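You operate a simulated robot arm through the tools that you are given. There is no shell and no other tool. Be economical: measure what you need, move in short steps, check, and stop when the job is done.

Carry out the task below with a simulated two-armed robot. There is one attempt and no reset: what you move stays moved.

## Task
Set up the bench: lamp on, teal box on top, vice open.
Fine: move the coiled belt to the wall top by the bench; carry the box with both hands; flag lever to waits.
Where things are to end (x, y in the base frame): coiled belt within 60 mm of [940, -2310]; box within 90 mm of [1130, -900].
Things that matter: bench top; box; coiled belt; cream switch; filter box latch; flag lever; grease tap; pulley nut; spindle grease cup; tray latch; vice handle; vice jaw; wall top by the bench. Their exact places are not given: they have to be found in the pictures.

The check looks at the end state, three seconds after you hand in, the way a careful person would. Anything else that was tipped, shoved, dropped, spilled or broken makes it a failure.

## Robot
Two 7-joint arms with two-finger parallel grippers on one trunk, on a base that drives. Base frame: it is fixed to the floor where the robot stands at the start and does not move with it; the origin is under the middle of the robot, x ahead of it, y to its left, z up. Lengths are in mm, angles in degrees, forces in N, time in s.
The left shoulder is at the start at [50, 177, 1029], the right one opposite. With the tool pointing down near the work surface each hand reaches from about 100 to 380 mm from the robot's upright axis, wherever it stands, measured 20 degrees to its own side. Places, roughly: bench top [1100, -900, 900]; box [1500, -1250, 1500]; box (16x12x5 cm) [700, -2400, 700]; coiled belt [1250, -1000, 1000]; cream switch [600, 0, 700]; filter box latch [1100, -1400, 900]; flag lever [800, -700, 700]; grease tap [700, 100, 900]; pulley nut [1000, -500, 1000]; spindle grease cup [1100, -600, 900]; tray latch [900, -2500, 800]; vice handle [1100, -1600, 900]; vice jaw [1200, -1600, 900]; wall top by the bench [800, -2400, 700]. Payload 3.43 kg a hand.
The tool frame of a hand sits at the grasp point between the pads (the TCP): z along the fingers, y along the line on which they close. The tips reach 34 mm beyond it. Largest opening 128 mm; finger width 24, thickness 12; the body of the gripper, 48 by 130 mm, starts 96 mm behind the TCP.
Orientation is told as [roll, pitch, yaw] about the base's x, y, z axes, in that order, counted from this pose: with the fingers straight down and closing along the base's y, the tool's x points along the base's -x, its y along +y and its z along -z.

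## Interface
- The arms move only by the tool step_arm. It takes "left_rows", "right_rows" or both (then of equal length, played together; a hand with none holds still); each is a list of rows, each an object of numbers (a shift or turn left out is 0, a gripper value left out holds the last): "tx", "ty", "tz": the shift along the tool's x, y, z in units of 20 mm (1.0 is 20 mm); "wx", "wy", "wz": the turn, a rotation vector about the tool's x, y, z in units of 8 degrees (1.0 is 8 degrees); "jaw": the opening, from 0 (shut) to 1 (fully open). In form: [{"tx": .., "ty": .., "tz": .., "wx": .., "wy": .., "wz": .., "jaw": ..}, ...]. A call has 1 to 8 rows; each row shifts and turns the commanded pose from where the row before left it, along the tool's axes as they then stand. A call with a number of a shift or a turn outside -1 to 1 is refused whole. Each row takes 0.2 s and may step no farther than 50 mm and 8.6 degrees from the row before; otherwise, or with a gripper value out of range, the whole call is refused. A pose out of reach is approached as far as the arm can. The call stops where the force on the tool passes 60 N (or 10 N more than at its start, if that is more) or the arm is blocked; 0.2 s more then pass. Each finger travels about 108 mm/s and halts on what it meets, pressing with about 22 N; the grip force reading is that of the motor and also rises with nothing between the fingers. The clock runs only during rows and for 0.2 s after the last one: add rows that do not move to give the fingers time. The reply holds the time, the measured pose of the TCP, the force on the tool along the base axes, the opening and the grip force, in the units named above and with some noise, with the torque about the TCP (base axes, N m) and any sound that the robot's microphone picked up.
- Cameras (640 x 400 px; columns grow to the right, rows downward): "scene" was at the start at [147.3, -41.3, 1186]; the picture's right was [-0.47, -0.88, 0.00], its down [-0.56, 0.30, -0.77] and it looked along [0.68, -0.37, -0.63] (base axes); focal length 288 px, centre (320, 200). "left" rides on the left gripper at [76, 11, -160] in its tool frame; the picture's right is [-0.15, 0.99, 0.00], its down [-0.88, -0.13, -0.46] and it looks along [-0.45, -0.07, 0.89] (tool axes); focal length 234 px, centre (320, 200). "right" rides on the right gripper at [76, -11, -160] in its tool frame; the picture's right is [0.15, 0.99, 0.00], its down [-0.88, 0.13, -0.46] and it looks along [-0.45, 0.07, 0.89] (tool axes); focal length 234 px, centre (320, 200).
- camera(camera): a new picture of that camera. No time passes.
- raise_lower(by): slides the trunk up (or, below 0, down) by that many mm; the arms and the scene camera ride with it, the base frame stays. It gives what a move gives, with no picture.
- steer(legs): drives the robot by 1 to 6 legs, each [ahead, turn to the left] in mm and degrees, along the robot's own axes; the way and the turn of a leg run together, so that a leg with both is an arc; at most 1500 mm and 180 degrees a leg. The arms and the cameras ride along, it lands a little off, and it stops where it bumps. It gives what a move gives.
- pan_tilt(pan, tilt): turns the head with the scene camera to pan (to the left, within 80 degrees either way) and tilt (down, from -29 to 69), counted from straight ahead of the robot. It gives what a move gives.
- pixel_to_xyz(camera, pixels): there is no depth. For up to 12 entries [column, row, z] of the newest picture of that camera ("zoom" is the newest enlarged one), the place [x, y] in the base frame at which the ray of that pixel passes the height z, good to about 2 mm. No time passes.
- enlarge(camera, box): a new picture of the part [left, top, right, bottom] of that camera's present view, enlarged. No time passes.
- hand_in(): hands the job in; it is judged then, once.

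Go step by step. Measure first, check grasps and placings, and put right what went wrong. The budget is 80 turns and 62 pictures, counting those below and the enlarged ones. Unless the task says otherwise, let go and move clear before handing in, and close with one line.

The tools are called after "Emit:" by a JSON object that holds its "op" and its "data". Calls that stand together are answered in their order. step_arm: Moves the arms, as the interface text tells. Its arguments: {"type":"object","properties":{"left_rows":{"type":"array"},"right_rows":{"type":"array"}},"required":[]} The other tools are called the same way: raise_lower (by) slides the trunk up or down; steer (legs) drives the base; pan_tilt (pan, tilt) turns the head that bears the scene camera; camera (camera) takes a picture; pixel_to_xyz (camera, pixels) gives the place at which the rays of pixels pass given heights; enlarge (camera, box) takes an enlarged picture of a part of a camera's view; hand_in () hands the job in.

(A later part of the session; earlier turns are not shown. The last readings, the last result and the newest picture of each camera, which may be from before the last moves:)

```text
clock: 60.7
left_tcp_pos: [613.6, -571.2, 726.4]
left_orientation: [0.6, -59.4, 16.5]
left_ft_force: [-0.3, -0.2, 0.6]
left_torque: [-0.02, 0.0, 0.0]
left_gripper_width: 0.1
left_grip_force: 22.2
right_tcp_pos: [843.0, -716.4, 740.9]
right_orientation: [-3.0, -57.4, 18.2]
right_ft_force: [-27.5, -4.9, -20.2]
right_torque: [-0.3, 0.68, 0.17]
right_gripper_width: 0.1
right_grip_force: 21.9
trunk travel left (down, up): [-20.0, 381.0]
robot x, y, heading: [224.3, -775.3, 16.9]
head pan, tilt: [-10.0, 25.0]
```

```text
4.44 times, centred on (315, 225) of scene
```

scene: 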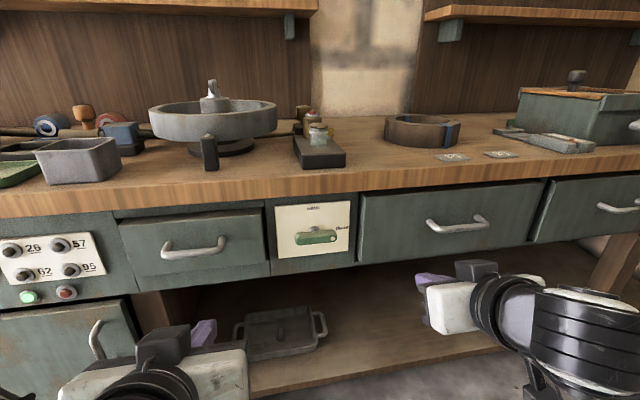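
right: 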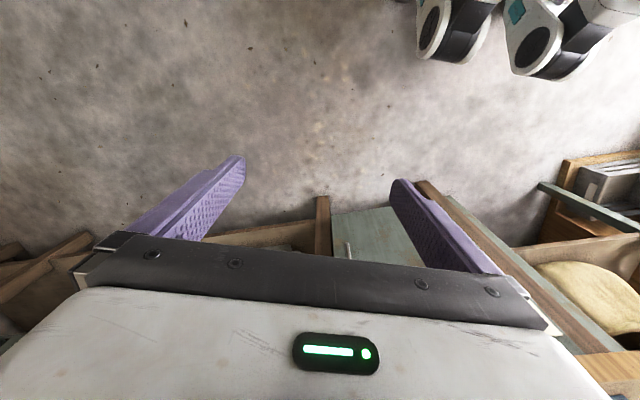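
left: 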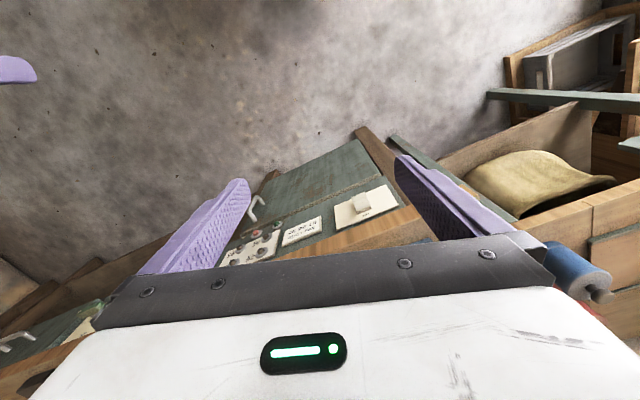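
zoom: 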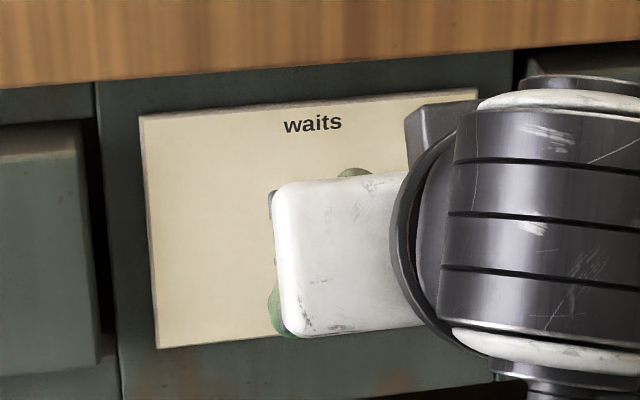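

The lever is about 60° round (ends at (275,320) and (355,172)). I'll continue the arc, easing off the plate slightly.

Emit:
{"op": "step_arm", "data": {"right_rows": [{"tx": 0.1, "tz": -0.17}, {"tx": -0.34, "tz": -0.208, "ty": 0.2}, {"tx": -0.34, "tz": -0.208, "ty": 0.35}, {"ty": 0.3}, {}]}}

Emit:
{"op": "enlarge", "data": {"camera": "scene", "box": [255, 180, 375, 270]}}

```text
clock: 61.9
left_tcp_pos: [612.5, -570.8, 727.9]
left_orientation: [0.8, -59.5, 16.5]
left_ft_force: [0.3, 1.1, 0.0]
left_torque: [-0.01, -0.04, 0.02]
left_gripper_width: 0.1
left_grip_force: 21.7
right_tcp_pos: [838.4, -704.3, 765.8]
right_orientation: [-3.0, -58.8, 17.5]
right_ft_force: [-13.8, -21.3, 0.6]
right_torque: [-0.14, 0.07, -0.53]
right_gripper_width: 0.0
right_grip_force: 21.6
trunk travel left (down, up): [-20.0, 381.0]
robot x, y, heading: [226.6, -774.9, 17.3]
head pan, tilt: [-10.0, 25.0]
```

```text
4.44 times, centred on (315, 225) of scene
```

zoom: 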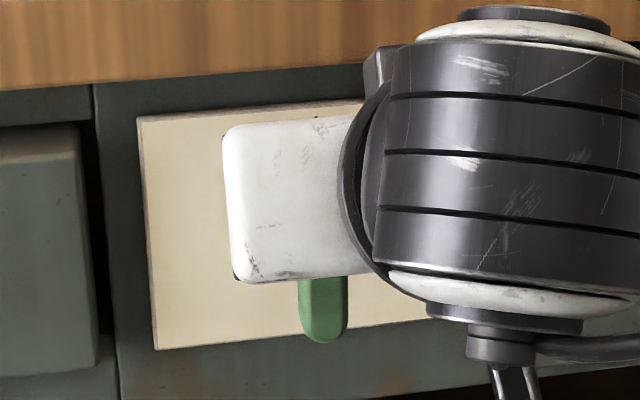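

The bar looks vertical. I'll back away to verify.

Emit:
{"op": "step_arm", "data": {"right_rows": [{"ty": -0.5, "tx": 0.25, "tz": -0.4}, {"tx": 0.5, "tz": -0.85}, {"tx": 0.5, "tz": -0.85}, {"tx": 0.5, "tz": -0.85, "ty": -0.8}, {"tx": 0.5, "tz": -0.85, "ty": -0.8}, {"tx": 0.5, "tz": -0.85, "ty": -0.8}, {"ty": -1}]}}

Emit:
{"op": "enlarge", "data": {"camera": "scene", "box": [255, 180, 375, 270]}}

```text
clock: 63.5
left_tcp_pos: [612.2, -571.2, 726.6]
left_orientation: [0.5, -59.4, 16.5]
left_ft_force: [-0.3, -0.3, -0.1]
left_torque: [-0.01, -0.01, 0.0]
left_gripper_width: 0.0
left_grip_force: 22.2
right_tcp_pos: [755.0, -807.1, 769.3]
right_orientation: [-3.0, -58.5, 17.9]
right_ft_force: [-0.6, -0.1, -0.7]
right_torque: [0.01, -0.01, -0.02]
right_gripper_width: 0.1
right_grip_force: 22.2
trunk travel left (down, up): [-20.0, 381.0]
robot x, y, heading: [225.7, -778.0, 17.0]
head pan, tilt: [-10.0, 25.0]
```

```text
4.44 times, centred on (315, 225) of scene
```

zoom: 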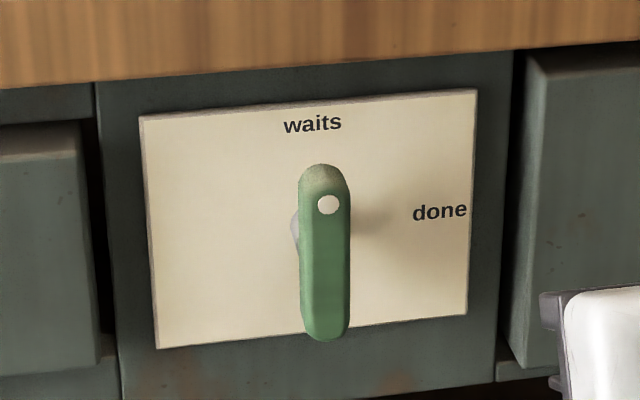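

Lever dot now points up at "waits". Next I raise the trunk and look at the belt and the far part of the bench.

Emit:
{"op": "pixel_to_xyz", "data": {"camera": "scene", "pixels": [[386, 122, 880], [460, 130, 880], [422, 116, 920], [422, 150, 870], [422, 150, 850], [450, 157, 870], [500, 154, 870], [450, 157, 850]]}}

Emit:
{"op": "raise_lower", "data": {"by": 260}}

Emit:
{"op": "pan_tilt", "data": {"pan": -20, "tilt": 28}}

Emit:
{"op": "camera", "data": {"camera": "scene"}}

```text
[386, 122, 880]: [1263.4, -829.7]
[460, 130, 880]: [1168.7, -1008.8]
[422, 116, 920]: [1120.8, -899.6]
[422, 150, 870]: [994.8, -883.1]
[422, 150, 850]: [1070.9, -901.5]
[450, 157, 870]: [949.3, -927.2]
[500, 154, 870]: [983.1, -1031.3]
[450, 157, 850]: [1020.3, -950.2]
```

```text
clock: 66.2
left_tcp_pos: [612.5, -571.5, 986.9]
left_orientation: [0.7, -59.4, 16.6]
left_ft_force: [0.4, 0.5, 0.4]
left_torque: [-0.02, 0.02, -0.02]
left_gripper_width: 0.0
left_grip_force: 22.1
right_tcp_pos: [754.4, -805.6, 1029.2]
right_orientation: [-3.0, -58.5, 18.0]
right_ft_force: [0.2, 0.1, 0.0]
right_torque: [0.02, 0.04, -0.04]
right_gripper_width: 0.1
right_grip_force: 21.9
trunk travel left (down, up): [-280.0, 121.0]
robot x, y, heading: [224.1, -776.9, 17.0]
head pan, tilt: [-10.0, 25.0]
```

```text
clock: 66.9
left_tcp_pos: [613.0, -570.6, 986.2]
left_orientation: [0.6, -59.5, 16.6]
left_ft_force: [-0.2, -1.0, 0.0]
left_torque: [-0.01, 0.0, -0.01]
left_gripper_width: 0.2
left_grip_force: 22.0
right_tcp_pos: [755.4, -804.8, 1029.0]
right_orientation: [-3.0, -58.7, 18.0]
right_ft_force: [0.0, 0.8, -0.1]
right_torque: [-0.02, 0.0, 0.0]
right_gripper_width: 0.0
right_grip_force: 21.7
trunk travel left (down, up): [-280.0, 121.0]
robot x, y, heading: [220.3, -777.5, 17.1]
head pan, tilt: [-20.0, 28.0]
```

```text
36 pictures are left
```

scene: 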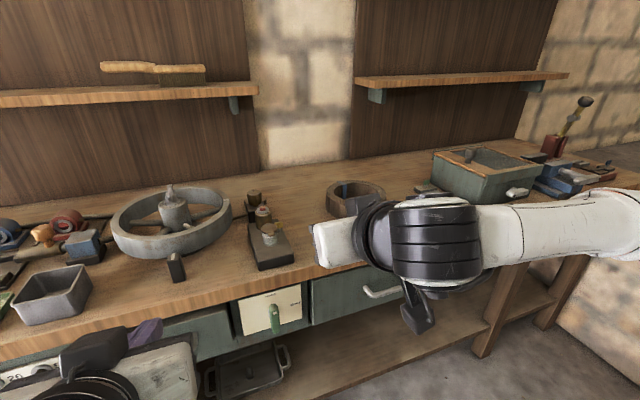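

I'll bring the right hand back upright and out of the line of sight, opening it, then look again.

Emit:
{"op": "step_arm", "data": {"right_rows": [{"wy": 1, "tz": -0.5, "jaw": 1}, {"wy": 1, "tz": -0.5}, {"wy": 1, "tz": -0.5, "ty": -0.5}, {"wy": 1, "ty": -0.5}, {"wy": 1, "ty": -0.5}, {"wy": 1, "ty": -0.5}, {"wy": 1, "ty": -0.5}, {"wy": 0.3, "ty": -0.5}]}}

Emit:
{"op": "step_arm", "data": {"right_rows": [{"tx": 1, "ty": -1}, {"tx": 1, "ty": -1}, {"tx": 0.5, "ty": -1}, {"ty": -1}, {"ty": -1}]}}

Emit:
{"op": "camera", "data": {"camera": "scene"}}

```text
clock: 68.7
left_tcp_pos: [612.3, -572.0, 986.8]
left_orientation: [0.6, -59.4, 16.5]
left_ft_force: [0.6, 0.6, 0.8]
left_torque: [0.0, 0.05, -0.01]
left_gripper_width: 0.0
left_grip_force: 22.1
right_tcp_pos: [749.2, -869.3, 1047.3]
right_orientation: [-1.5, 0.0, 15.4]
right_ft_force: [-0.1, 0.3, -0.6]
right_torque: [-0.01, -0.02, -0.01]
right_gripper_width: 127.8
right_grip_force: 0.0
trunk travel left (down, up): [-280.0, 121.0]
robot x, y, heading: [223.7, -775.2, 17.0]
head pan, tilt: [-20.0, 28.0]
```

```text
clock: 69.9
left_tcp_pos: [611.9, -571.4, 986.4]
left_orientation: [0.8, -59.3, 16.6]
left_ft_force: [-0.5, 0.2, -0.2]
left_torque: [-0.01, -0.02, 0.03]
left_gripper_width: 0.0
left_grip_force: 22.3
right_tcp_pos: [727.8, -980.9, 1051.8]
right_orientation: [-1.6, -0.2, 15.4]
right_ft_force: [0.4, 1.3, 0.5]
right_torque: [0.0, 0.0, -0.03]
right_gripper_width: 127.8
right_grip_force: 0.2
trunk travel left (down, up): [-280.0, 121.0]
robot x, y, heading: [227.3, -776.9, 17.1]
head pan, tilt: [-20.0, 28.0]
```

```text
35 pictures are left
```

scene: 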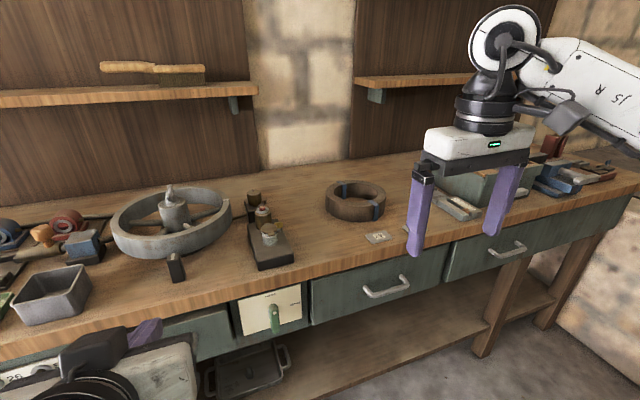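

Emit:
{"op": "enlarge", "data": {"camera": "scene", "box": [310, 165, 410, 235]}}

Emit:
{"op": "pixel_to_xyz", "data": {"camera": "scene", "pixels": [[377, 238, 870], [377, 238, 850], [326, 195, 910], [387, 198, 910], [356, 181, 910], [356, 210, 910], [356, 222, 865]]}}

```text
5.71 times, centred on (360, 200) of scene
```

zoom: 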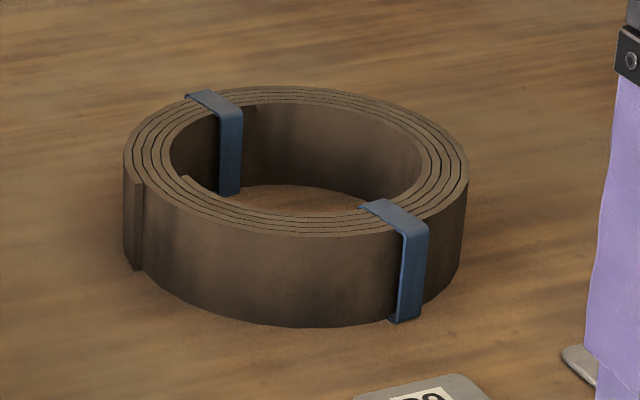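

```text
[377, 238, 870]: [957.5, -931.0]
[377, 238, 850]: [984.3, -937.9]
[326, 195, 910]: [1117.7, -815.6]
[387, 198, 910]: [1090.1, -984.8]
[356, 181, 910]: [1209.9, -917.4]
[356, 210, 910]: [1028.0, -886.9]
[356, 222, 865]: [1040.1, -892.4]
```

Bench top is at z≈866; the belt (outer Ø≈171, wall ≈22, rim z≈913) is centred near (1125,-903), right on the box's spot. I'll raise up for clearance and drive closer.

Emit:
{"op": "raise_lower", "data": {"by": 100}}

Emit:
{"op": "step_arm", "data": {"left_rows": [{"tx": 0.49, "tz": -0.87}, {"tx": 0.49, "tz": -0.87}, {"tx": 0.49, "tz": -0.87}, {"tx": 0.49, "tz": -0.87}, {"tx": 0.49, "tz": -0.87, "ty": 1}, {"ty": 1}, {"ty": 1}]}}

Emit:
{"op": "steer", "data": {"legs": [[0, -44], [350, 0], [0, 45.3]]}}

Emit:
{"op": "pan_tilt", "data": {"pan": -10, "tilt": 35}}

Emit:
{"op": "camera", "data": {"camera": "scene"}}

```text
clock: 71.2
left_tcp_pos: [611.8, -569.9, 1086.2]
left_orientation: [0.5, -59.5, 16.6]
left_ft_force: [0.6, -0.1, -0.6]
left_torque: [0.02, 0.0, 0.02]
left_gripper_width: 0.0
left_grip_force: 22.1
right_tcp_pos: [727.9, -978.2, 1152.1]
right_orientation: [-1.6, -0.3, 15.4]
right_ft_force: [0.5, 1.0, -0.5]
right_torque: [-0.01, 0.01, 0.03]
right_gripper_width: 128.1
right_grip_force: 0.0
trunk travel left (down, up): [-380.0, 21.0]
robot x, y, heading: [228.4, -777.7, 17.2]
head pan, tilt: [-20.0, 28.0]
```

```text
clock: 72.8
left_tcp_pos: [577.6, -607.7, 1089.3]
left_orientation: [0.7, -59.4, 16.4]
left_ft_force: [-0.1, -0.3, 0.4]
left_torque: [0.0, 0.0, -0.02]
left_gripper_width: 0.0
left_grip_force: 22.4
left hand out of reach, approached as far as the arm can: row 1, 2, 3, 4, 5, 6, 7
right_tcp_pos: [727.6, -978.9, 1151.7]
right_orientation: [-1.7, -0.3, 15.3]
right_ft_force: [0.1, 0.4, 0.0]
right_torque: [0.0, 0.01, -0.03]
right_gripper_width: 128.0
right_grip_force: 0.1
trunk travel left (down, up): [-380.0, 21.0]
robot x, y, heading: [227.5, -774.2, 16.9]
head pan, tilt: [-20.0, 28.0]
```

```text
clock: 79.2
left_tcp_pos: [884.8, -747.9, 1088.4]
left_orientation: [0.8, -59.4, 18.7]
left_ft_force: [-0.7, -0.3, -0.8]
left_torque: [-0.01, -0.01, 0.04]
left_gripper_width: 0.0
left_grip_force: 22.3
right_tcp_pos: [1048.6, -1114.7, 1151.8]
right_orientation: [-1.6, -0.3, 17.5]
right_ft_force: [-1.0, -0.1, 0.3]
right_torque: [-0.03, -0.02, 0.0]
right_gripper_width: 128.1
right_grip_force: 0.0
trunk travel left (down, up): [-380.0, 21.0]
robot x, y, heading: [540.0, -933.6, 19.3]
head pan, tilt: [-20.0, 28.0]
```

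```text
clock: 79.9
left_tcp_pos: [885.1, -748.9, 1088.5]
left_orientation: [0.8, -59.4, 18.7]
left_ft_force: [0.1, 0.3, -0.1]
left_torque: [-0.06, 0.03, 0.03]
left_gripper_width: 0.0
left_grip_force: 22.0
right_tcp_pos: [1047.2, -1115.0, 1152.1]
right_orientation: [-1.6, -0.2, 17.6]
right_ft_force: [0.7, -0.4, -0.2]
right_torque: [0.01, -0.01, 0.01]
right_gripper_width: 127.7
right_grip_force: 0.0
trunk travel left (down, up): [-380.0, 21.0]
robot x, y, heading: [538.2, -929.7, 19.3]
head pan, tilt: [-10.0, 35.0]
```

```text
33 pictures are left
```

scene: 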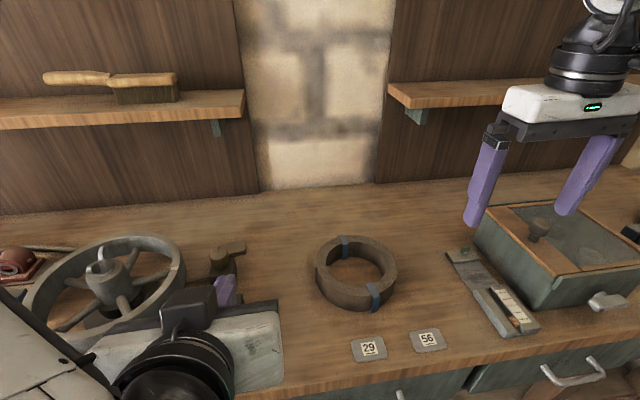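

Emit:
{"op": "enlarge", "data": {"camera": "scene", "box": [300, 220, 420, 320]}}

Emit:
{"op": "pixel_to_xyz", "data": {"camera": "scene", "pixels": [[316, 263, 913], [397, 263, 913], [357, 236, 913], [357, 290, 913], [357, 311, 866]]}}

```text
4.00 times, centred on (360, 270) of scene
```

zoom: 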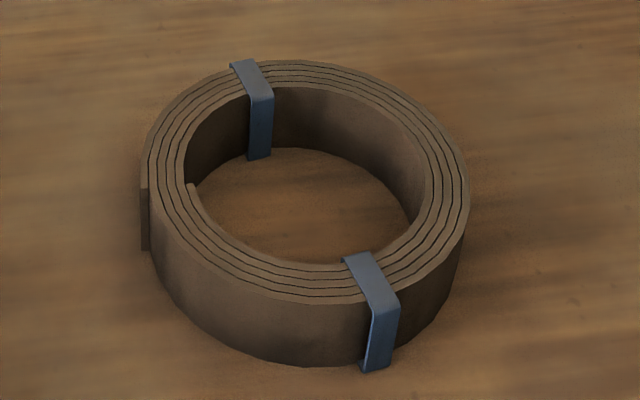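

```text
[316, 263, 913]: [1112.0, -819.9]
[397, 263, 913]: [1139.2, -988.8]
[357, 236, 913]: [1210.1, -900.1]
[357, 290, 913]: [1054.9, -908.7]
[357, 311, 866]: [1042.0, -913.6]
```

Belt centre confirmed at (1126,-904), mid-wall radius ≈74. I'll bring the right hand above its right wall with a slight forward pitch.

Emit:
{"op": "step_arm", "data": {"right_rows": [{"tx": -0.88, "ty": 0.64, "wy": -0.75, "jaw": 0.6}, {"tx": -0.875, "tz": 0.092, "ty": 0.64, "wy": -0.75}, {"tx": -0.86, "tz": 0.183, "ty": 0.64, "wy": -0.75}, {"tx": -0.837, "tz": 0.272, "ty": 0.64, "wy": -0.75}, {"tx": -0.804, "tz": 0.358, "ty": 0.64}, {"tx": -0.804, "tz": 0.358, "ty": 0.64}, {"tx": -0.804, "tz": 0.358, "ty": 0.64}, {"tx": -0.804, "tz": 0.358, "ty": 0.64}]}}

Emit:
{"op": "camera", "data": {"camera": "scene"}}

```text
clock: 81.7
left_tcp_pos: [885.9, -747.8, 1090.1]
left_orientation: [0.8, -59.3, 18.8]
left_ft_force: [0.0, 0.5, 0.7]
left_torque: [0.02, 0.01, 0.01]
left_gripper_width: 0.2
left_grip_force: 22.1
right_tcp_pos: [1154.1, -975.3, 1148.8]
right_orientation: [-1.6, -24.2, 18.2]
right_ft_force: [0.0, 0.2, -1.1]
right_torque: [0.02, -0.01, 0.01]
right_gripper_width: 77.0
right_grip_force: 0.1
trunk travel left (down, up): [-380.0, 21.0]
robot x, y, heading: [539.4, -931.0, 19.2]
head pan, tilt: [-10.0, 35.0]
```

```text
31 pictures are left
```

scene: 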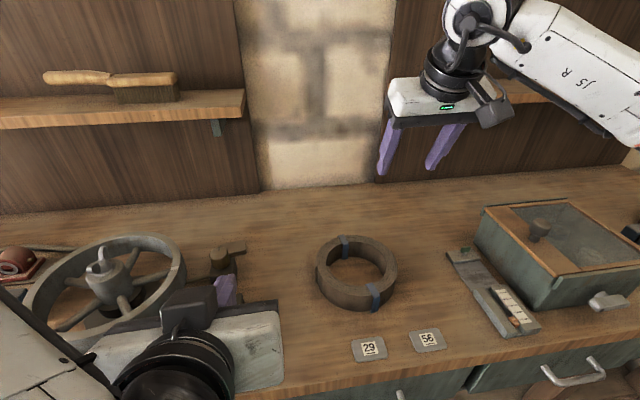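

Reachable and lined up with the right wall at l≈-1286. Descend in two stages.

Emit:
{"op": "step_arm", "data": {"right_rows": [{"tx": 0.41, "tz": 0.916}, {"tx": 0.41, "tz": 0.916}, {"tx": 0.41, "tz": 0.916}, {"tx": 0.41, "tz": 0.916}, {"tx": 0.41, "tz": 0.916}, {"tx": 0.41, "tz": 0.916}, {"tx": 0.41, "tz": 0.916}, {"tx": 0.41, "tz": 0.916}]}}

Emit:
{"op": "enlarge", "data": {"camera": "scene", "box": [290, 180, 450, 320]}}

```text
clock: 83.5
left_tcp_pos: [885.9, -747.5, 1089.0]
left_orientation: [0.8, -59.4, 18.7]
left_ft_force: [-1.0, 0.9, -1.0]
left_torque: [-0.03, -0.01, -0.01]
left_gripper_width: 0.0
left_grip_force: 21.6
right_tcp_pos: [1153.6, -981.4, 989.2]
right_orientation: [-1.6, -24.2, 18.1]
right_ft_force: [-0.5, 0.7, 0.1]
right_torque: [0.04, 0.01, 0.0]
right_gripper_width: 76.7
right_grip_force: 0.0
trunk travel left (down, up): [-380.0, 21.0]
robot x, y, heading: [538.5, -930.2, 19.1]
head pan, tilt: [-10.0, 35.0]
```

```text
2.86 times, centred on (370, 250) of scene
```

zoom: 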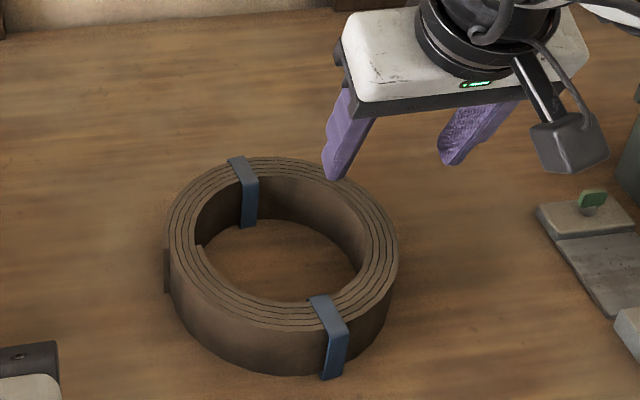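

Now at z 989, l -1294; I'll shift 8 mm left, descend the last 81 mm and close.

Emit:
{"op": "step_arm", "data": {"right_rows": [{"ty": 0.42}, {"tx": 0.41, "tz": 0.916}, {"tx": 0.41, "tz": 0.916}, {"tx": 0.41, "tz": 0.916}, {"tx": 0.4, "tz": 0.88}, {}]}}

Emit:
{"op": "enlarge", "data": {"camera": "scene", "box": [290, 180, 450, 320]}}

Emit:
{"op": "step_arm", "data": {"right_rows": [{"jaw": 0}, {}, {}, {}]}}

```text
clock: 84.9
left_tcp_pos: [885.9, -747.7, 1089.3]
left_orientation: [0.8, -59.3, 18.7]
left_ft_force: [-0.2, -1.2, 0.0]
left_torque: [0.0, 0.03, 0.03]
left_gripper_width: 0.0
left_grip_force: 21.5
right_tcp_pos: [1151.2, -972.5, 909.0]
right_orientation: [-1.7, -24.2, 18.1]
right_ft_force: [0.0, -0.2, 1.2]
right_torque: [-0.04, -0.02, 0.02]
right_gripper_width: 76.8
right_grip_force: 0.1
trunk travel left (down, up): [-380.0, 21.0]
robot x, y, heading: [536.9, -932.2, 19.0]
head pan, tilt: [-10.0, 35.0]
```

```text
2.86 times, centred on (370, 250) of scene
```

zoom: 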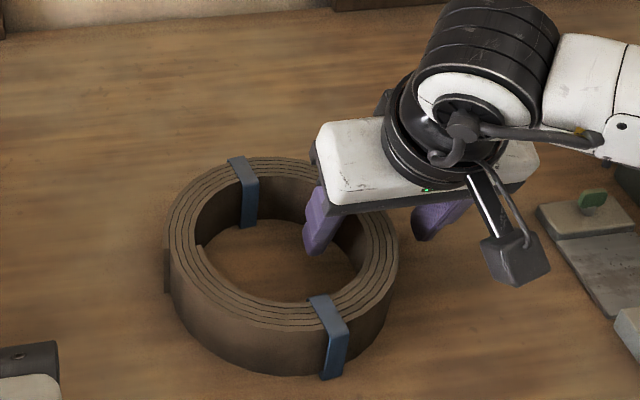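

```text
clock: 85.9
left_tcp_pos: [885.5, -747.1, 1088.6]
left_orientation: [0.8, -59.4, 18.7]
left_ft_force: [0.6, 0.5, 0.1]
left_torque: [-0.03, 0.03, 0.0]
left_gripper_width: 0.0
left_grip_force: 21.6
right_tcp_pos: [1151.3, -972.2, 909.4]
right_orientation: [-1.7, -24.3, 18.2]
right_ft_force: [-4.5, 0.7, 2.6]
right_torque: [0.8, 0.21, 0.57]
right_gripper_width: 43.2
right_grip_force: 22.2
trunk travel left (down, up): [-380.0, 21.0]
robot x, y, heading: [536.4, -926.6, 19.4]
head pan, tilt: [-10.0, 35.0]
```

Gripped at 43 mm. Lift 40 mm and look.

Emit:
{"op": "step_arm", "data": {"right_rows": [{"tx": -0.205, "tz": -0.458}, {"tx": -0.205, "tz": -0.458}, {"tx": -0.205, "tz": -0.458}, {"tx": -0.205, "tz": -0.458}, {}]}}

Emit:
{"op": "enlarge", "data": {"camera": "scene", "box": [290, 180, 450, 320]}}

```text
clock: 87.1
left_tcp_pos: [886.3, -747.6, 1088.3]
left_orientation: [0.9, -59.4, 18.8]
left_ft_force: [0.7, -0.3, 0.1]
left_torque: [-0.01, -0.02, -0.01]
left_gripper_width: 0.0
left_grip_force: 22.0
right_tcp_pos: [1149.3, -973.8, 951.1]
right_orientation: [-1.7, -24.1, 18.3]
right_ft_force: [0.3, -0.1, -5.4]
right_torque: [-0.31, -0.06, -0.03]
right_gripper_width: 38.0
right_grip_force: 22.0
trunk travel left (down, up): [-380.0, 21.0]
robot x, y, heading: [541.5, -930.4, 19.3]
head pan, tilt: [-10.0, 35.0]
```

```text
2.86 times, centred on (370, 250) of scene
```

zoom: 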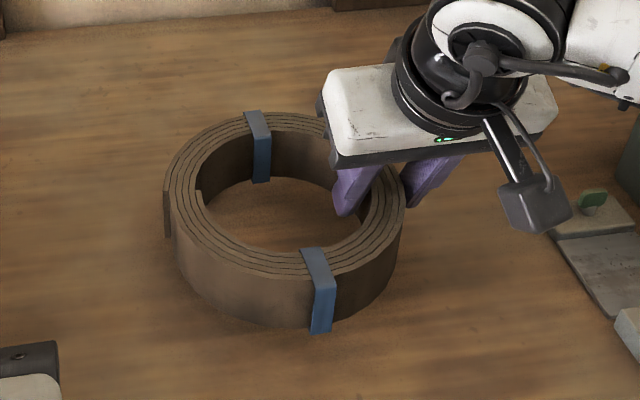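

Belt held level (≈0.55 kg). Lift higher, back out and drive toward the low wall.

Emit:
{"op": "step_arm", "data": {"right_rows": [{"tx": -0.41, "tz": -0.916}, {"tx": -0.41, "tz": -0.916}, {"tx": -0.41, "tz": -0.916}, {"tx": -0.41, "tz": -0.916}, {"tx": -0.41, "tz": -0.916}, {"tx": -0.41, "tz": -0.916}]}}

Emit:
{"op": "steer", "data": {"legs": [[-250, 0], [0, -72.7], [700, 0], [0, -18.2]]}}

Emit:
{"op": "pan_tilt", "data": {"pan": 0, "tilt": 30}}

Emit:
{"op": "camera", "data": {"camera": "scene"}}

```text
clock: 88.5
left_tcp_pos: [886.8, -748.0, 1088.7]
left_orientation: [0.8, -59.3, 18.8]
left_ft_force: [-0.1, -0.3, 0.4]
left_torque: [-0.02, 0.02, 0.02]
left_gripper_width: 0.2
left_grip_force: 22.1
right_tcp_pos: [1150.6, -968.9, 1069.7]
right_orientation: [-1.7, -24.1, 18.3]
right_ft_force: [0.0, 0.3, -5.7]
right_torque: [-0.38, -0.06, 0.01]
right_gripper_width: 37.8
right_grip_force: 21.5
trunk travel left (down, up): [-380.0, 21.0]
robot x, y, heading: [534.6, -935.0, 19.1]
head pan, tilt: [-10.0, 35.0]
```

```text
clock: 98.0
left_tcp_pos: [920.5, -1929.6, 1089.0]
left_orientation: [0.8, -59.4, -71.2]
left_ft_force: [0.0, 1.3, -0.4]
left_torque: [0.0, -0.01, 0.04]
left_gripper_width: 0.2
left_grip_force: 22.1
right_tcp_pos: [699.4, -2193.8, 1069.1]
right_orientation: [-1.8, -24.2, -71.7]
right_ft_force: [-0.3, -0.1, -5.1]
right_torque: [-0.05, 0.34, -0.01]
right_gripper_width: 38.1
right_grip_force: 21.9
trunk travel left (down, up): [-380.0, 21.0]
robot x, y, heading: [737.4, -1580.5, -70.6]
head pan, tilt: [-10.0, 35.0]
```

```text
clock: 98.7
left_tcp_pos: [918.9, -1929.4, 1088.6]
left_orientation: [0.8, -59.4, -71.2]
left_ft_force: [0.1, 0.5, 0.1]
left_torque: [0.01, -0.01, 0.01]
left_gripper_width: 0.1
left_grip_force: 21.8
right_tcp_pos: [700.2, -2194.7, 1069.0]
right_orientation: [-1.6, -24.1, -71.6]
right_ft_force: [0.3, -1.0, -4.9]
right_torque: [-0.12, 0.34, -0.01]
right_gripper_width: 38.1
right_grip_force: 21.9
trunk travel left (down, up): [-380.0, 21.0]
robot x, y, heading: [737.8, -1581.1, -70.9]
head pan, tilt: [0.0, 30.0]
```

```text
27 pictures are left
```

scene: 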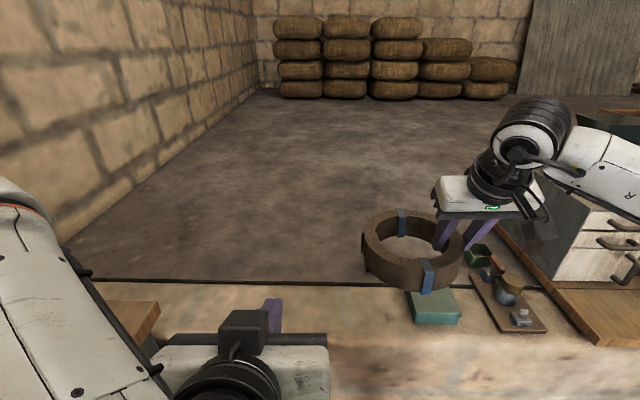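

The teal box sits at (434,307) on the wall top with a tool tray at its right. I'll lower the trunk 150 mm and take a second view to get the wall height.

Emit:
{"op": "pixel_to_xyz", "data": {"camera": "scene", "pixels": [[415, 325, 700], [415, 325, 750], [462, 323, 700], [462, 323, 750], [497, 332, 700], [497, 332, 750], [300, 281, 700], [300, 281, 750], [350, 338, 700], [350, 338, 750]]}}

Emit:
{"op": "raise_lower", "data": {"by": -150}}

Emit:
{"op": "camera", "data": {"camera": "scene"}}

```text
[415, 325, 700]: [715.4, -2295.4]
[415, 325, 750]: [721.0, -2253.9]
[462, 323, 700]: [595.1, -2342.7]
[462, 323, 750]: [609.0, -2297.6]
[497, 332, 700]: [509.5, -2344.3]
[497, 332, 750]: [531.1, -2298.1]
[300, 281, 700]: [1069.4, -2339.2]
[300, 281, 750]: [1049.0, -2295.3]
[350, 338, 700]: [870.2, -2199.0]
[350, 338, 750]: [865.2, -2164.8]
```

```text
clock: 100.4
left_tcp_pos: [919.5, -1929.4, 938.8]
left_orientation: [0.8, -59.4, -71.3]
left_ft_force: [-0.9, 0.0, -0.2]
left_torque: [0.03, 0.0, -0.03]
left_gripper_width: 0.0
left_grip_force: 22.2
right_tcp_pos: [699.4, -2193.5, 919.0]
right_orientation: [-1.6, -24.2, -71.7]
right_ft_force: [0.4, 0.8, -5.1]
right_torque: [-0.05, 0.33, -0.01]
right_gripper_width: 37.8
right_grip_force: 22.1
trunk travel left (down, up): [-230.0, 171.0]
robot x, y, heading: [738.6, -1582.0, -70.7]
head pan, tilt: [0.0, 30.0]
```

```text
26 pictures are left
```

scene: 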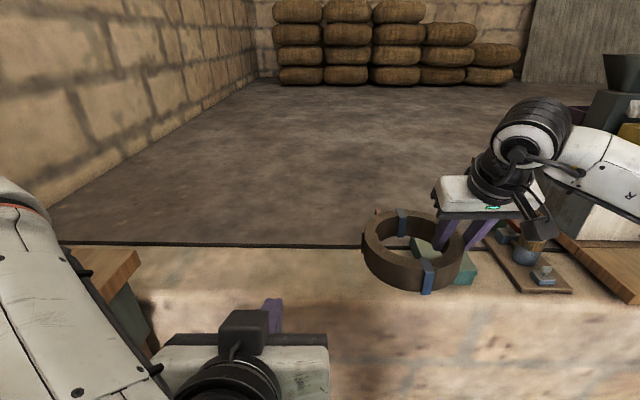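

Emit:
{"op": "pixel_to_xyz", "data": {"camera": "scene", "pixels": [[300, 245, 700], [300, 245, 750], [474, 282, 700], [474, 282, 750], [522, 291, 700], [522, 291, 750], [350, 302, 700], [350, 302, 750], [140, 258, 866], [134, 290, 866]]}}

```text
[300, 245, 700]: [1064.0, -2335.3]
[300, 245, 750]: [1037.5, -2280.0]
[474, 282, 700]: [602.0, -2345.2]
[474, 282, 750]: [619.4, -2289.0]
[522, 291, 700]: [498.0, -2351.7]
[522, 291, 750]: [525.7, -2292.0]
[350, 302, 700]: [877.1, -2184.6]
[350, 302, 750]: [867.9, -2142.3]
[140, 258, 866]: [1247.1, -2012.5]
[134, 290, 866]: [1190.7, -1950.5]
```

Wall top is z≈698, spanning u 2361–2553; the box is at about (682,-2395), 120 mm side facing me. Before driving forward I check the left side, which shows the vice too.

Emit:
{"op": "pan_tilt", "data": {"pan": 65, "tilt": 28}}

Emit:
{"op": "camera", "data": {"camera": "scene"}}

```text
clock: 101.8
left_tcp_pos: [919.3, -1929.0, 938.5]
left_orientation: [0.8, -59.4, -71.2]
left_ft_force: [-0.3, 0.1, 0.9]
left_torque: [-0.03, -0.01, 0.0]
left_gripper_width: 0.0
left_grip_force: 22.0
right_tcp_pos: [697.9, -2193.8, 919.1]
right_orientation: [-1.7, -24.1, -71.8]
right_ft_force: [0.4, -0.1, -3.8]
right_torque: [-0.04, 0.33, -0.02]
right_gripper_width: 37.8
right_grip_force: 22.2
trunk travel left (down, up): [-230.0, 171.0]
robot x, y, heading: [733.4, -1581.7, -70.5]
head pan, tilt: [65.0, 28.0]
```

```text
25 pictures are left
```

scene: 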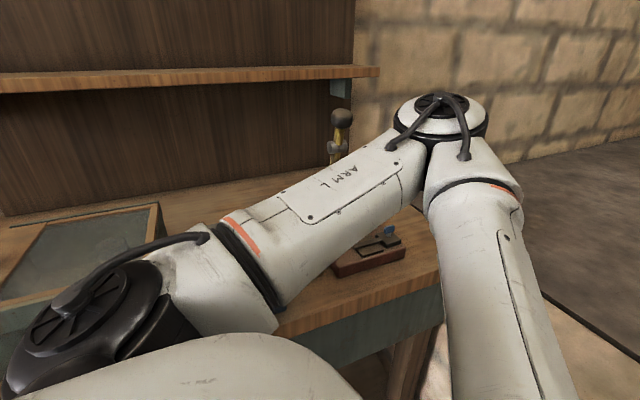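

The left elbow is above the bench's end and moving forward takes it away from things. Driving 215 mm ahead, then positioning the belt.

Emit:
{"op": "steer", "data": {"legs": [[215, 0]]}}

Emit:
{"op": "pan_tilt", "data": {"pan": -5, "tilt": 45}}

Emit:
{"op": "camera", "data": {"camera": "scene"}}

```text
clock: 103.5
left_tcp_pos: [989.7, -2131.5, 938.8]
left_orientation: [0.9, -59.3, -71.2]
left_ft_force: [0.0, -0.2, -0.6]
left_torque: [0.02, 0.02, 0.02]
left_gripper_width: 0.2
left_grip_force: 21.8
right_tcp_pos: [768.1, -2395.8, 918.7]
right_orientation: [-1.7, -24.1, -71.8]
right_ft_force: [0.4, 0.3, -4.9]
right_torque: [-0.07, 0.39, 0.01]
right_gripper_width: 38.0
right_grip_force: 21.6
trunk travel left (down, up): [-230.0, 171.0]
robot x, y, heading: [807.4, -1785.2, -71.1]
head pan, tilt: [65.0, 28.0]
```

```text
clock: 104.9
left_tcp_pos: [989.5, -2130.4, 938.1]
left_orientation: [0.8, -59.4, -71.3]
left_ft_force: [-0.4, -0.3, 0.6]
left_torque: [0.01, 0.02, 0.0]
left_gripper_width: 0.0
left_grip_force: 22.2
right_tcp_pos: [768.3, -2395.6, 919.4]
right_orientation: [-1.7, -24.1, -71.8]
right_ft_force: [0.2, -0.6, -4.5]
right_torque: [-0.07, 0.32, 0.0]
right_gripper_width: 37.9
right_grip_force: 21.9
trunk travel left (down, up): [-230.0, 171.0]
robot x, y, heading: [805.2, -1786.8, -70.8]
head pan, tilt: [-5.0, 45.0]
```

```text
24 pictures are left
```

scene: 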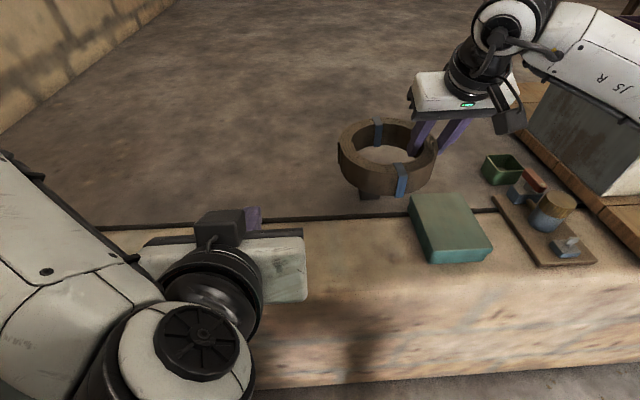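

Emit:
{"op": "enlarge", "data": {"camera": "scene", "box": [290, 110, 510, 280]}}

Emit:
{"op": "pixel_to_xyz", "data": {"camera": "scene", "pixels": [[370, 196, 698], [411, 196, 748], [466, 193, 748], [492, 247, 748], [432, 250, 748], [440, 221, 748], [350, 219, 698], [350, 266, 698], [250, 221, 698], [250, 270, 698], [492, 196, 710], [543, 266, 698]]}}

```text
2.35 times, centred on (400, 195) of scene
```

zoom: 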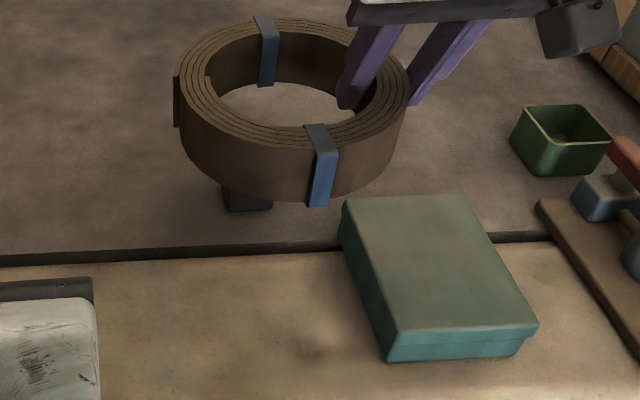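

```text
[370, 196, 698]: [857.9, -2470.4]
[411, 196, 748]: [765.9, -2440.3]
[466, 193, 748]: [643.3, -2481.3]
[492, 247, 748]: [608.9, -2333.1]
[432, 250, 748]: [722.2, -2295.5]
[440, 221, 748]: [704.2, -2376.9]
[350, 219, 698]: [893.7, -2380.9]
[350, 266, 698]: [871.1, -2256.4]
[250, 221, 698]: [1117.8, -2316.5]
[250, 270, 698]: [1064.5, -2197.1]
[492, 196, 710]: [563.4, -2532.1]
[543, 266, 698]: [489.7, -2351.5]
```

The spot at (940,-2310) is free (the dark block is ~190 mm behind). Shift the belt left/back and lower it.

Emit:
{"op": "step_arm", "data": {"right_rows": [{"tx": 0.365, "tz": -0.163, "ty": 0.983}, {"tx": 0.365, "tz": -0.163, "ty": 0.983}, {"tx": 0.365, "tz": -0.163, "ty": 0.983}, {"tx": 0.365, "tz": -0.163, "ty": 0.983}, {"tx": 0.365, "tz": -0.163, "ty": 0.983}, {"tx": 0.365, "tz": -0.163, "ty": 0.983}]}}

Emit:
{"op": "step_arm", "data": {"right_rows": [{"tx": 0.41, "tz": 0.916}, {"tx": 0.41, "tz": 0.916}, {"tx": 0.41, "tz": 0.916}, {"tx": 0.41, "tz": 0.916}, {"tx": 0.41, "tz": 0.916}, {"tx": 0.41, "tz": 0.916}, {"tx": 0.41, "tz": 0.916}]}}

Emit:
{"op": "camera", "data": {"camera": "scene"}}

```text
clock: 106.3
left_tcp_pos: [990.7, -2131.3, 938.8]
left_orientation: [0.8, -59.4, -71.4]
left_ft_force: [0.2, -0.4, -0.2]
left_torque: [0.02, 0.01, -0.01]
left_gripper_width: 0.2
left_grip_force: 22.3
right_tcp_pos: [868.5, -2314.1, 916.8]
right_orientation: [-1.8, -24.1, -71.7]
right_ft_force: [0.3, -0.8, -4.3]
right_torque: [-0.08, 0.37, 0.0]
right_gripper_width: 37.8
right_grip_force: 22.0
trunk travel left (down, up): [-230.0, 171.0]
robot x, y, heading: [806.6, -1786.3, -70.8]
head pan, tilt: [-5.0, 45.0]
```

```text
clock: 107.9
left_tcp_pos: [989.8, -2130.3, 938.7]
left_orientation: [0.8, -59.3, -71.2]
left_ft_force: [-0.6, 0.3, -0.8]
left_torque: [0.01, 0.02, -0.01]
left_gripper_width: 0.0
left_grip_force: 22.4
right_tcp_pos: [863.1, -2315.8, 773.2]
right_orientation: [-1.7, -24.1, -71.8]
right_ft_force: [-0.8, 0.1, -3.9]
right_torque: [-0.05, 0.32, -0.05]
right_gripper_width: 37.9
right_grip_force: 21.7
trunk travel left (down, up): [-230.0, 171.0]
robot x, y, heading: [807.4, -1783.8, -71.0]
head pan, tilt: [-5.0, 45.0]
```

```text
22 pictures are left
```

scene: 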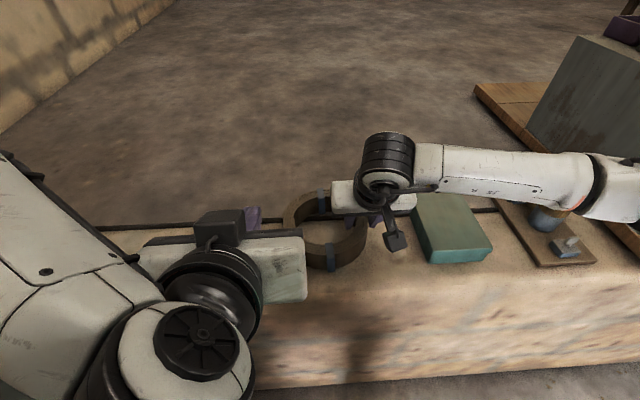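

Belt centre will be ≈(930,-2291). Lower gently until contact.

Emit:
{"op": "step_arm", "data": {"right_rows": [{"tx": 0.204, "tz": 0.457}, {"tx": 0.204, "tz": 0.457}, {"tx": 0.082, "tz": 0.183}, {"tx": 0.082, "tz": 0.183}, {}]}}

```text
clock: 109.1
left_tcp_pos: [989.7, -2130.3, 939.9]
left_orientation: [0.8, -59.5, -71.3]
left_ft_force: [0.2, 0.1, -0.5]
left_torque: [0.0, -0.01, 0.02]
left_gripper_width: 0.1
left_grip_force: 21.9
right_tcp_pos: [862.5, -2315.5, 748.9]
right_orientation: [-1.7, -24.5, -71.8]
right_ft_force: [-5.0, 0.6, 13.7]
right_torque: [0.92, -0.27, 0.45]
right_gripper_width: 38.0
right_grip_force: 22.0
trunk travel left (down, up): [-230.0, 171.0]
robot x, y, heading: [805.5, -1787.9, -70.3]
head pan, tilt: [-5.0, 45.0]
```

Contact at z 749 (wall ≈706). Release and rise.

Emit:
{"op": "step_arm", "data": {"right_rows": [{"jaw": 0.55}, {}, {}, {}, {"tx": -0.41, "tz": -0.916}, {"tx": -0.41, "tz": -0.916}, {"tx": -0.41, "tz": -0.916}, {"tx": -0.41, "tz": -0.916}]}}

Emit:
{"op": "step_arm", "data": {"right_rows": [{"tx": -0.41, "tz": -0.916}, {"tx": -0.41, "tz": -0.916}, {"tx": -0.41, "tz": -0.916}, {"ty": -1}, {"ty": -1}, {"ty": -1}, {"ty": -1}, {"ty": -1, "jaw": 1}]}}

Emit:
{"op": "camera", "data": {"camera": "scene"}}

```text
clock: 110.9
left_tcp_pos: [989.1, -2130.5, 938.1]
left_orientation: [0.8, -59.5, -71.2]
left_ft_force: [0.1, -0.4, -0.2]
left_torque: [0.01, 0.02, 0.0]
left_gripper_width: 0.2
left_grip_force: 22.1
right_tcp_pos: [865.8, -2315.4, 828.2]
right_orientation: [-1.8, -24.1, -71.8]
right_ft_force: [0.2, -1.1, 1.3]
right_torque: [-0.03, -0.01, -0.02]
right_gripper_width: 70.6
right_grip_force: 0.0
trunk travel left (down, up): [-230.0, 171.0]
robot x, y, heading: [807.5, -1780.3, -71.1]
head pan, tilt: [-5.0, 45.0]
```

```text
clock: 112.7
left_tcp_pos: [989.7, -2131.7, 938.6]
left_orientation: [0.8, -59.4, -71.3]
left_ft_force: [-0.4, -0.3, 0.4]
left_torque: [0.01, 0.01, 0.01]
left_gripper_width: 0.0
left_grip_force: 22.2
right_tcp_pos: [770.9, -2343.8, 891.3]
right_orientation: [-1.7, -24.2, -71.8]
right_ft_force: [0.6, -0.2, -0.1]
right_torque: [0.0, 0.0, 0.0]
right_gripper_width: 127.8
right_grip_force: 0.1
trunk travel left (down, up): [-230.0, 171.0]
robot x, y, heading: [804.7, -1787.1, -70.7]
head pan, tilt: [-5.0, 45.0]
```

```text
21 pictures are left
```

scene: 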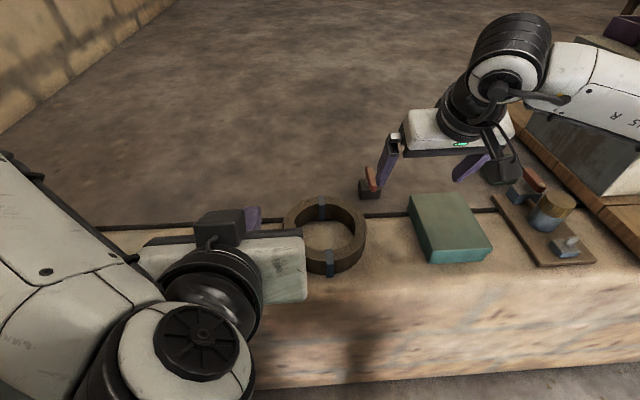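

Belt sits well at about (930,-2291). Now I back away and shift sideways so that the box is straight ahead.

Emit:
{"op": "steer", "data": {"legs": [[-300, 0], [0, -90], [300, 0], [0, 89.5]]}}

Emit:
{"op": "pan_tilt", "data": {"pan": 0, "tilt": 40}}

Emit:
{"op": "camera", "data": {"camera": "scene"}}

```text
clock: 124.0
left_tcp_pos: [603.8, -1949.6, 938.8]
left_orientation: [0.8, -59.4, -71.6]
left_ft_force: [-0.6, 0.2, 0.4]
left_torque: [-0.02, 0.0, 0.01]
left_gripper_width: 0.1
left_grip_force: 21.7
right_tcp_pos: [386.1, -2161.8, 891.5]
right_orientation: [-1.7, -24.2, -72.0]
right_ft_force: [-1.0, 0.8, 0.0]
right_torque: [-0.01, -0.03, 0.0]
right_gripper_width: 128.1
right_grip_force: 0.1
trunk travel left (down, up): [-230.0, 171.0]
robot x, y, heading: [420.5, -1604.7, -70.8]
head pan, tilt: [-5.0, 45.0]
```

```text
clock: 124.7
left_tcp_pos: [603.3, -1949.9, 939.4]
left_orientation: [0.8, -59.4, -71.5]
left_ft_force: [-0.4, -0.2, 0.7]
left_torque: [0.0, 0.0, 0.0]
left_gripper_width: 0.0
left_grip_force: 21.9
right_tcp_pos: [385.7, -2162.0, 890.9]
right_orientation: [-1.7, -24.2, -71.9]
right_ft_force: [-0.5, 0.8, -1.4]
right_torque: [0.0, -0.01, -0.02]
right_gripper_width: 128.0
right_grip_force: 0.0
trunk travel left (down, up): [-230.0, 171.0]
robot x, y, heading: [418.9, -1601.7, -70.8]
head pan, tilt: [0.0, 40.0]
```

```text
20 pictures are left
```

scene: 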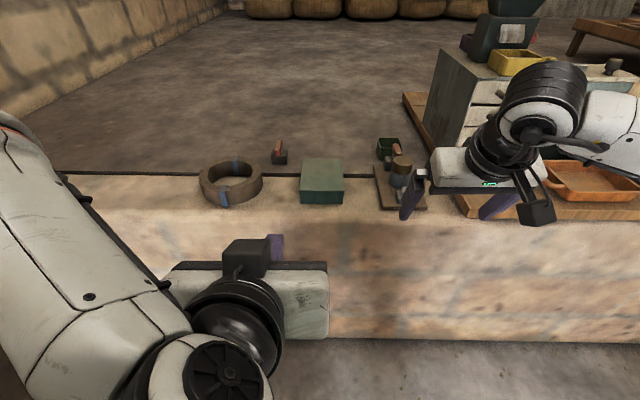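

The box is dead ahead at (322,180). I'll bring the right hand (far gripper) over the centre line, lower/open the left (near gripper).

Emit:
{"op": "step_arm", "data": {"right_rows": [{"tx": -0.496, "tz": -0.19, "ty": 1}, {"tx": -0.496, "tz": -0.19, "ty": 1}, {"tx": -0.496, "tz": -0.19, "ty": 1}, {"tx": -0.496, "tz": -0.19, "ty": 1}, {"tx": -0.496, "tz": -0.19, "ty": 1}, {"tx": -0.496, "tz": -0.19, "ty": 1}, {"tx": -0.496, "tz": -0.19, "ty": 1}, {"tx": -0.496, "tz": -0.19, "ty": 1}], "left_rows": [{"tx": 0.32, "tz": 0.19, "jaw": 1}, {"tx": 0.32, "tz": 0.19}, {"tx": 0.32, "tz": 0.19}, {"tx": 0.32, "tz": 0.19}, {"tx": 0.32, "tz": 0.19}, {"tx": 0.32, "tz": 0.19}, {"tx": 0.32, "tz": 0.19}, {"tx": 0.32, "tz": 0.19}]}}

Emit:
{"op": "step_arm", "data": {"right_rows": [{"ty": 0.9, "wy": 0.6}, {"ty": 0.9, "wy": 0.6}, {"ty": 0.85, "wy": 0.55}]}}

Emit:
{"op": "steer", "data": {"legs": [[290, -0.5]]}}

Emit:
{"op": "camera", "data": {"camera": "scene"}}

```text
clock: 126.5
left_tcp_pos: [605.6, -1949.1, 879.3]
left_orientation: [0.8, -59.4, -71.4]
left_ft_force: [0.0, 0.0, -0.8]
left_torque: [0.02, 0.02, -0.03]
left_gripper_width: 128.0
left_grip_force: 0.0
right_tcp_pos: [559.2, -2170.9, 946.6]
right_orientation: [-1.9, -24.2, -72.0]
right_ft_force: [-0.6, -0.7, 0.4]
right_torque: [0.01, -0.02, -0.03]
right_gripper_width: 128.1
right_grip_force: 0.1
trunk travel left (down, up): [-230.0, 171.0]
robot x, y, heading: [428.2, -1603.2, -71.0]
head pan, tilt: [0.0, 40.0]
```

```text
clock: 127.3
left_tcp_pos: [605.5, -1950.6, 880.0]
left_orientation: [0.9, -59.4, -71.4]
left_ft_force: [-0.7, -0.2, 0.1]
left_torque: [0.01, -0.02, 0.01]
left_gripper_width: 128.0
left_grip_force: 0.1
right_tcp_pos: [607.4, -2153.1, 946.0]
right_orientation: [-1.6, -10.1, -72.4]
right_ft_force: [-0.2, 0.6, 1.3]
right_torque: [0.02, -0.01, 0.01]
right_gripper_width: 128.0
right_grip_force: 0.1
trunk travel left (down, up): [-230.0, 171.0]
robot x, y, heading: [421.6, -1600.7, -71.1]
head pan, tilt: [0.0, 40.0]
```

```text
clock: 129.3
left_tcp_pos: [692.6, -2226.6, 879.7]
left_orientation: [0.8, -59.4, -72.1]
left_ft_force: [-0.1, -0.1, 0.3]
left_torque: [-0.01, 0.0, 0.01]
left_gripper_width: 128.1
left_grip_force: 0.1
right_tcp_pos: [694.3, -2432.2, 944.7]
right_orientation: [-1.7, -10.3, -73.2]
right_ft_force: [-0.3, -0.4, 0.1]
right_torque: [0.0, 0.03, -0.02]
right_gripper_width: 128.1
right_grip_force: 0.0
trunk travel left (down, up): [-230.0, 171.0]
robot x, y, heading: [514.0, -1879.3, -71.8]
head pan, tilt: [0.0, 40.0]
```

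```text
19 pictures are left
```

scene: 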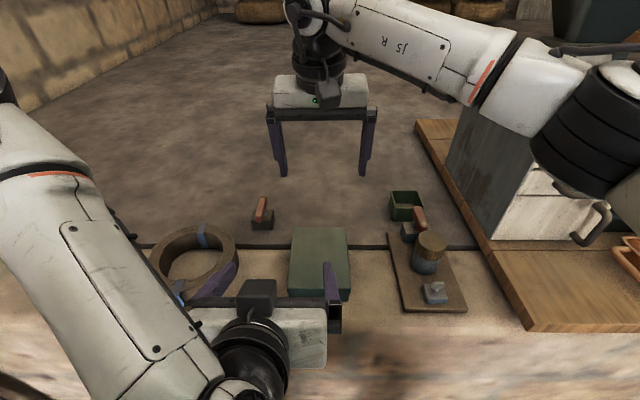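

Emit:
{"op": "enlarge", "data": {"camera": "scene", "box": [270, 215, 370, 310]}}

Emit:
{"op": "pixel_to_xyz", "data": {"camera": "scene", "pixels": [[294, 228, 756], [345, 228, 756], [350, 289, 756], [289, 289, 756]]}}

```text
4.21 times, centred on (320, 262) of scene
```

zoom: 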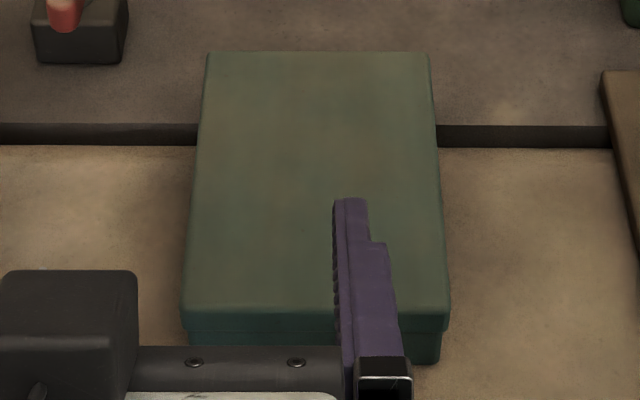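

```text
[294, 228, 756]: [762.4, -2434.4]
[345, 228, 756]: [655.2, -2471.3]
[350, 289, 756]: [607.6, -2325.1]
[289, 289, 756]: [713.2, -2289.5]
```

Emit:
{"op": "pixel_to_xyz", "data": {"camera": "zoom", "pixels": [[207, 53, 756], [430, 54, 756], [449, 312, 756], [183, 310, 756], [194, 180, 756], [440, 180, 756], [190, 340, 706], [440, 362, 706]]}}

```text
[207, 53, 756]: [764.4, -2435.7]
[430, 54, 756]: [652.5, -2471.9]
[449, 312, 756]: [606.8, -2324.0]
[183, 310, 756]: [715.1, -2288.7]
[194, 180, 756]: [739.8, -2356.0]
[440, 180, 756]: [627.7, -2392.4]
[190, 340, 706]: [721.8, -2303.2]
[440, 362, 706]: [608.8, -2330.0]
```

Box top centre is ≈(685,-2380), yaw axis -72°. I'll align the right (far) gripper over u=2517 and descend most of the way.

Emit:
{"op": "step_arm", "data": {"right_rows": [{"wx": -0.21, "wz": -0.15, "ty": 0.35}, {"tx": 0.49, "tz": -0.09}, {"tz": 0.98, "tx": 0.18}, {"tz": 0.98, "tx": 0.18}, {"tz": 0.98, "tx": 0.18}, {"tz": 0.98, "tx": 0.18}, {"tz": 0.98, "tx": 0.18}, {"tz": 0.98, "tx": 0.18}]}}

Emit:
{"op": "enlarge", "data": {"camera": "scene", "box": [240, 170, 400, 290]}}

Emit:
{"op": "camera", "data": {"camera": "right"}}

```text
clock: 131.1
left_tcp_pos: [693.0, -2227.9, 880.1]
left_orientation: [0.8, -59.3, -72.2]
left_ft_force: [0.4, 0.0, 0.4]
left_torque: [0.01, 0.0, 0.0]
left_gripper_width: 127.9
left_grip_force: 0.0
right_tcp_pos: [698.1, -2420.2, 825.1]
right_orientation: [-0.1, -10.2, -71.9]
right_ft_force: [-0.5, 0.2, -0.5]
right_torque: [0.01, 0.01, 0.01]
right_gripper_width: 128.3
right_grip_force: 0.0
trunk travel left (down, up): [-230.0, 171.0]
robot x, y, heading: [513.2, -1878.0, -71.9]
head pan, tilt: [0.0, 40.0]
```

```text
3.33 times, centred on (320, 230) of scene
```

zoom: 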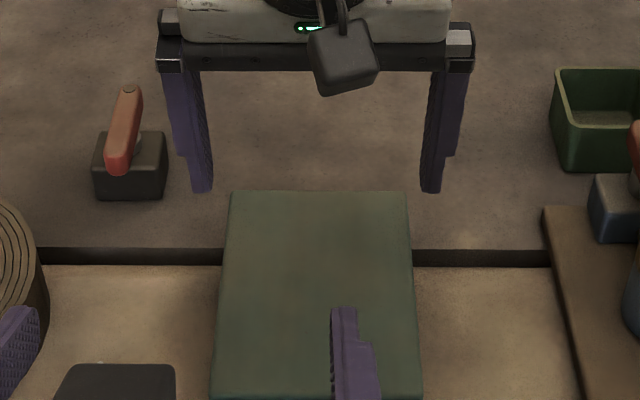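

```text
16 pictures are left
```

right: 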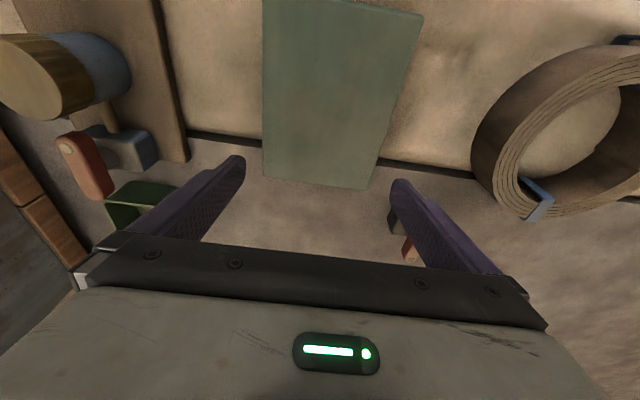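

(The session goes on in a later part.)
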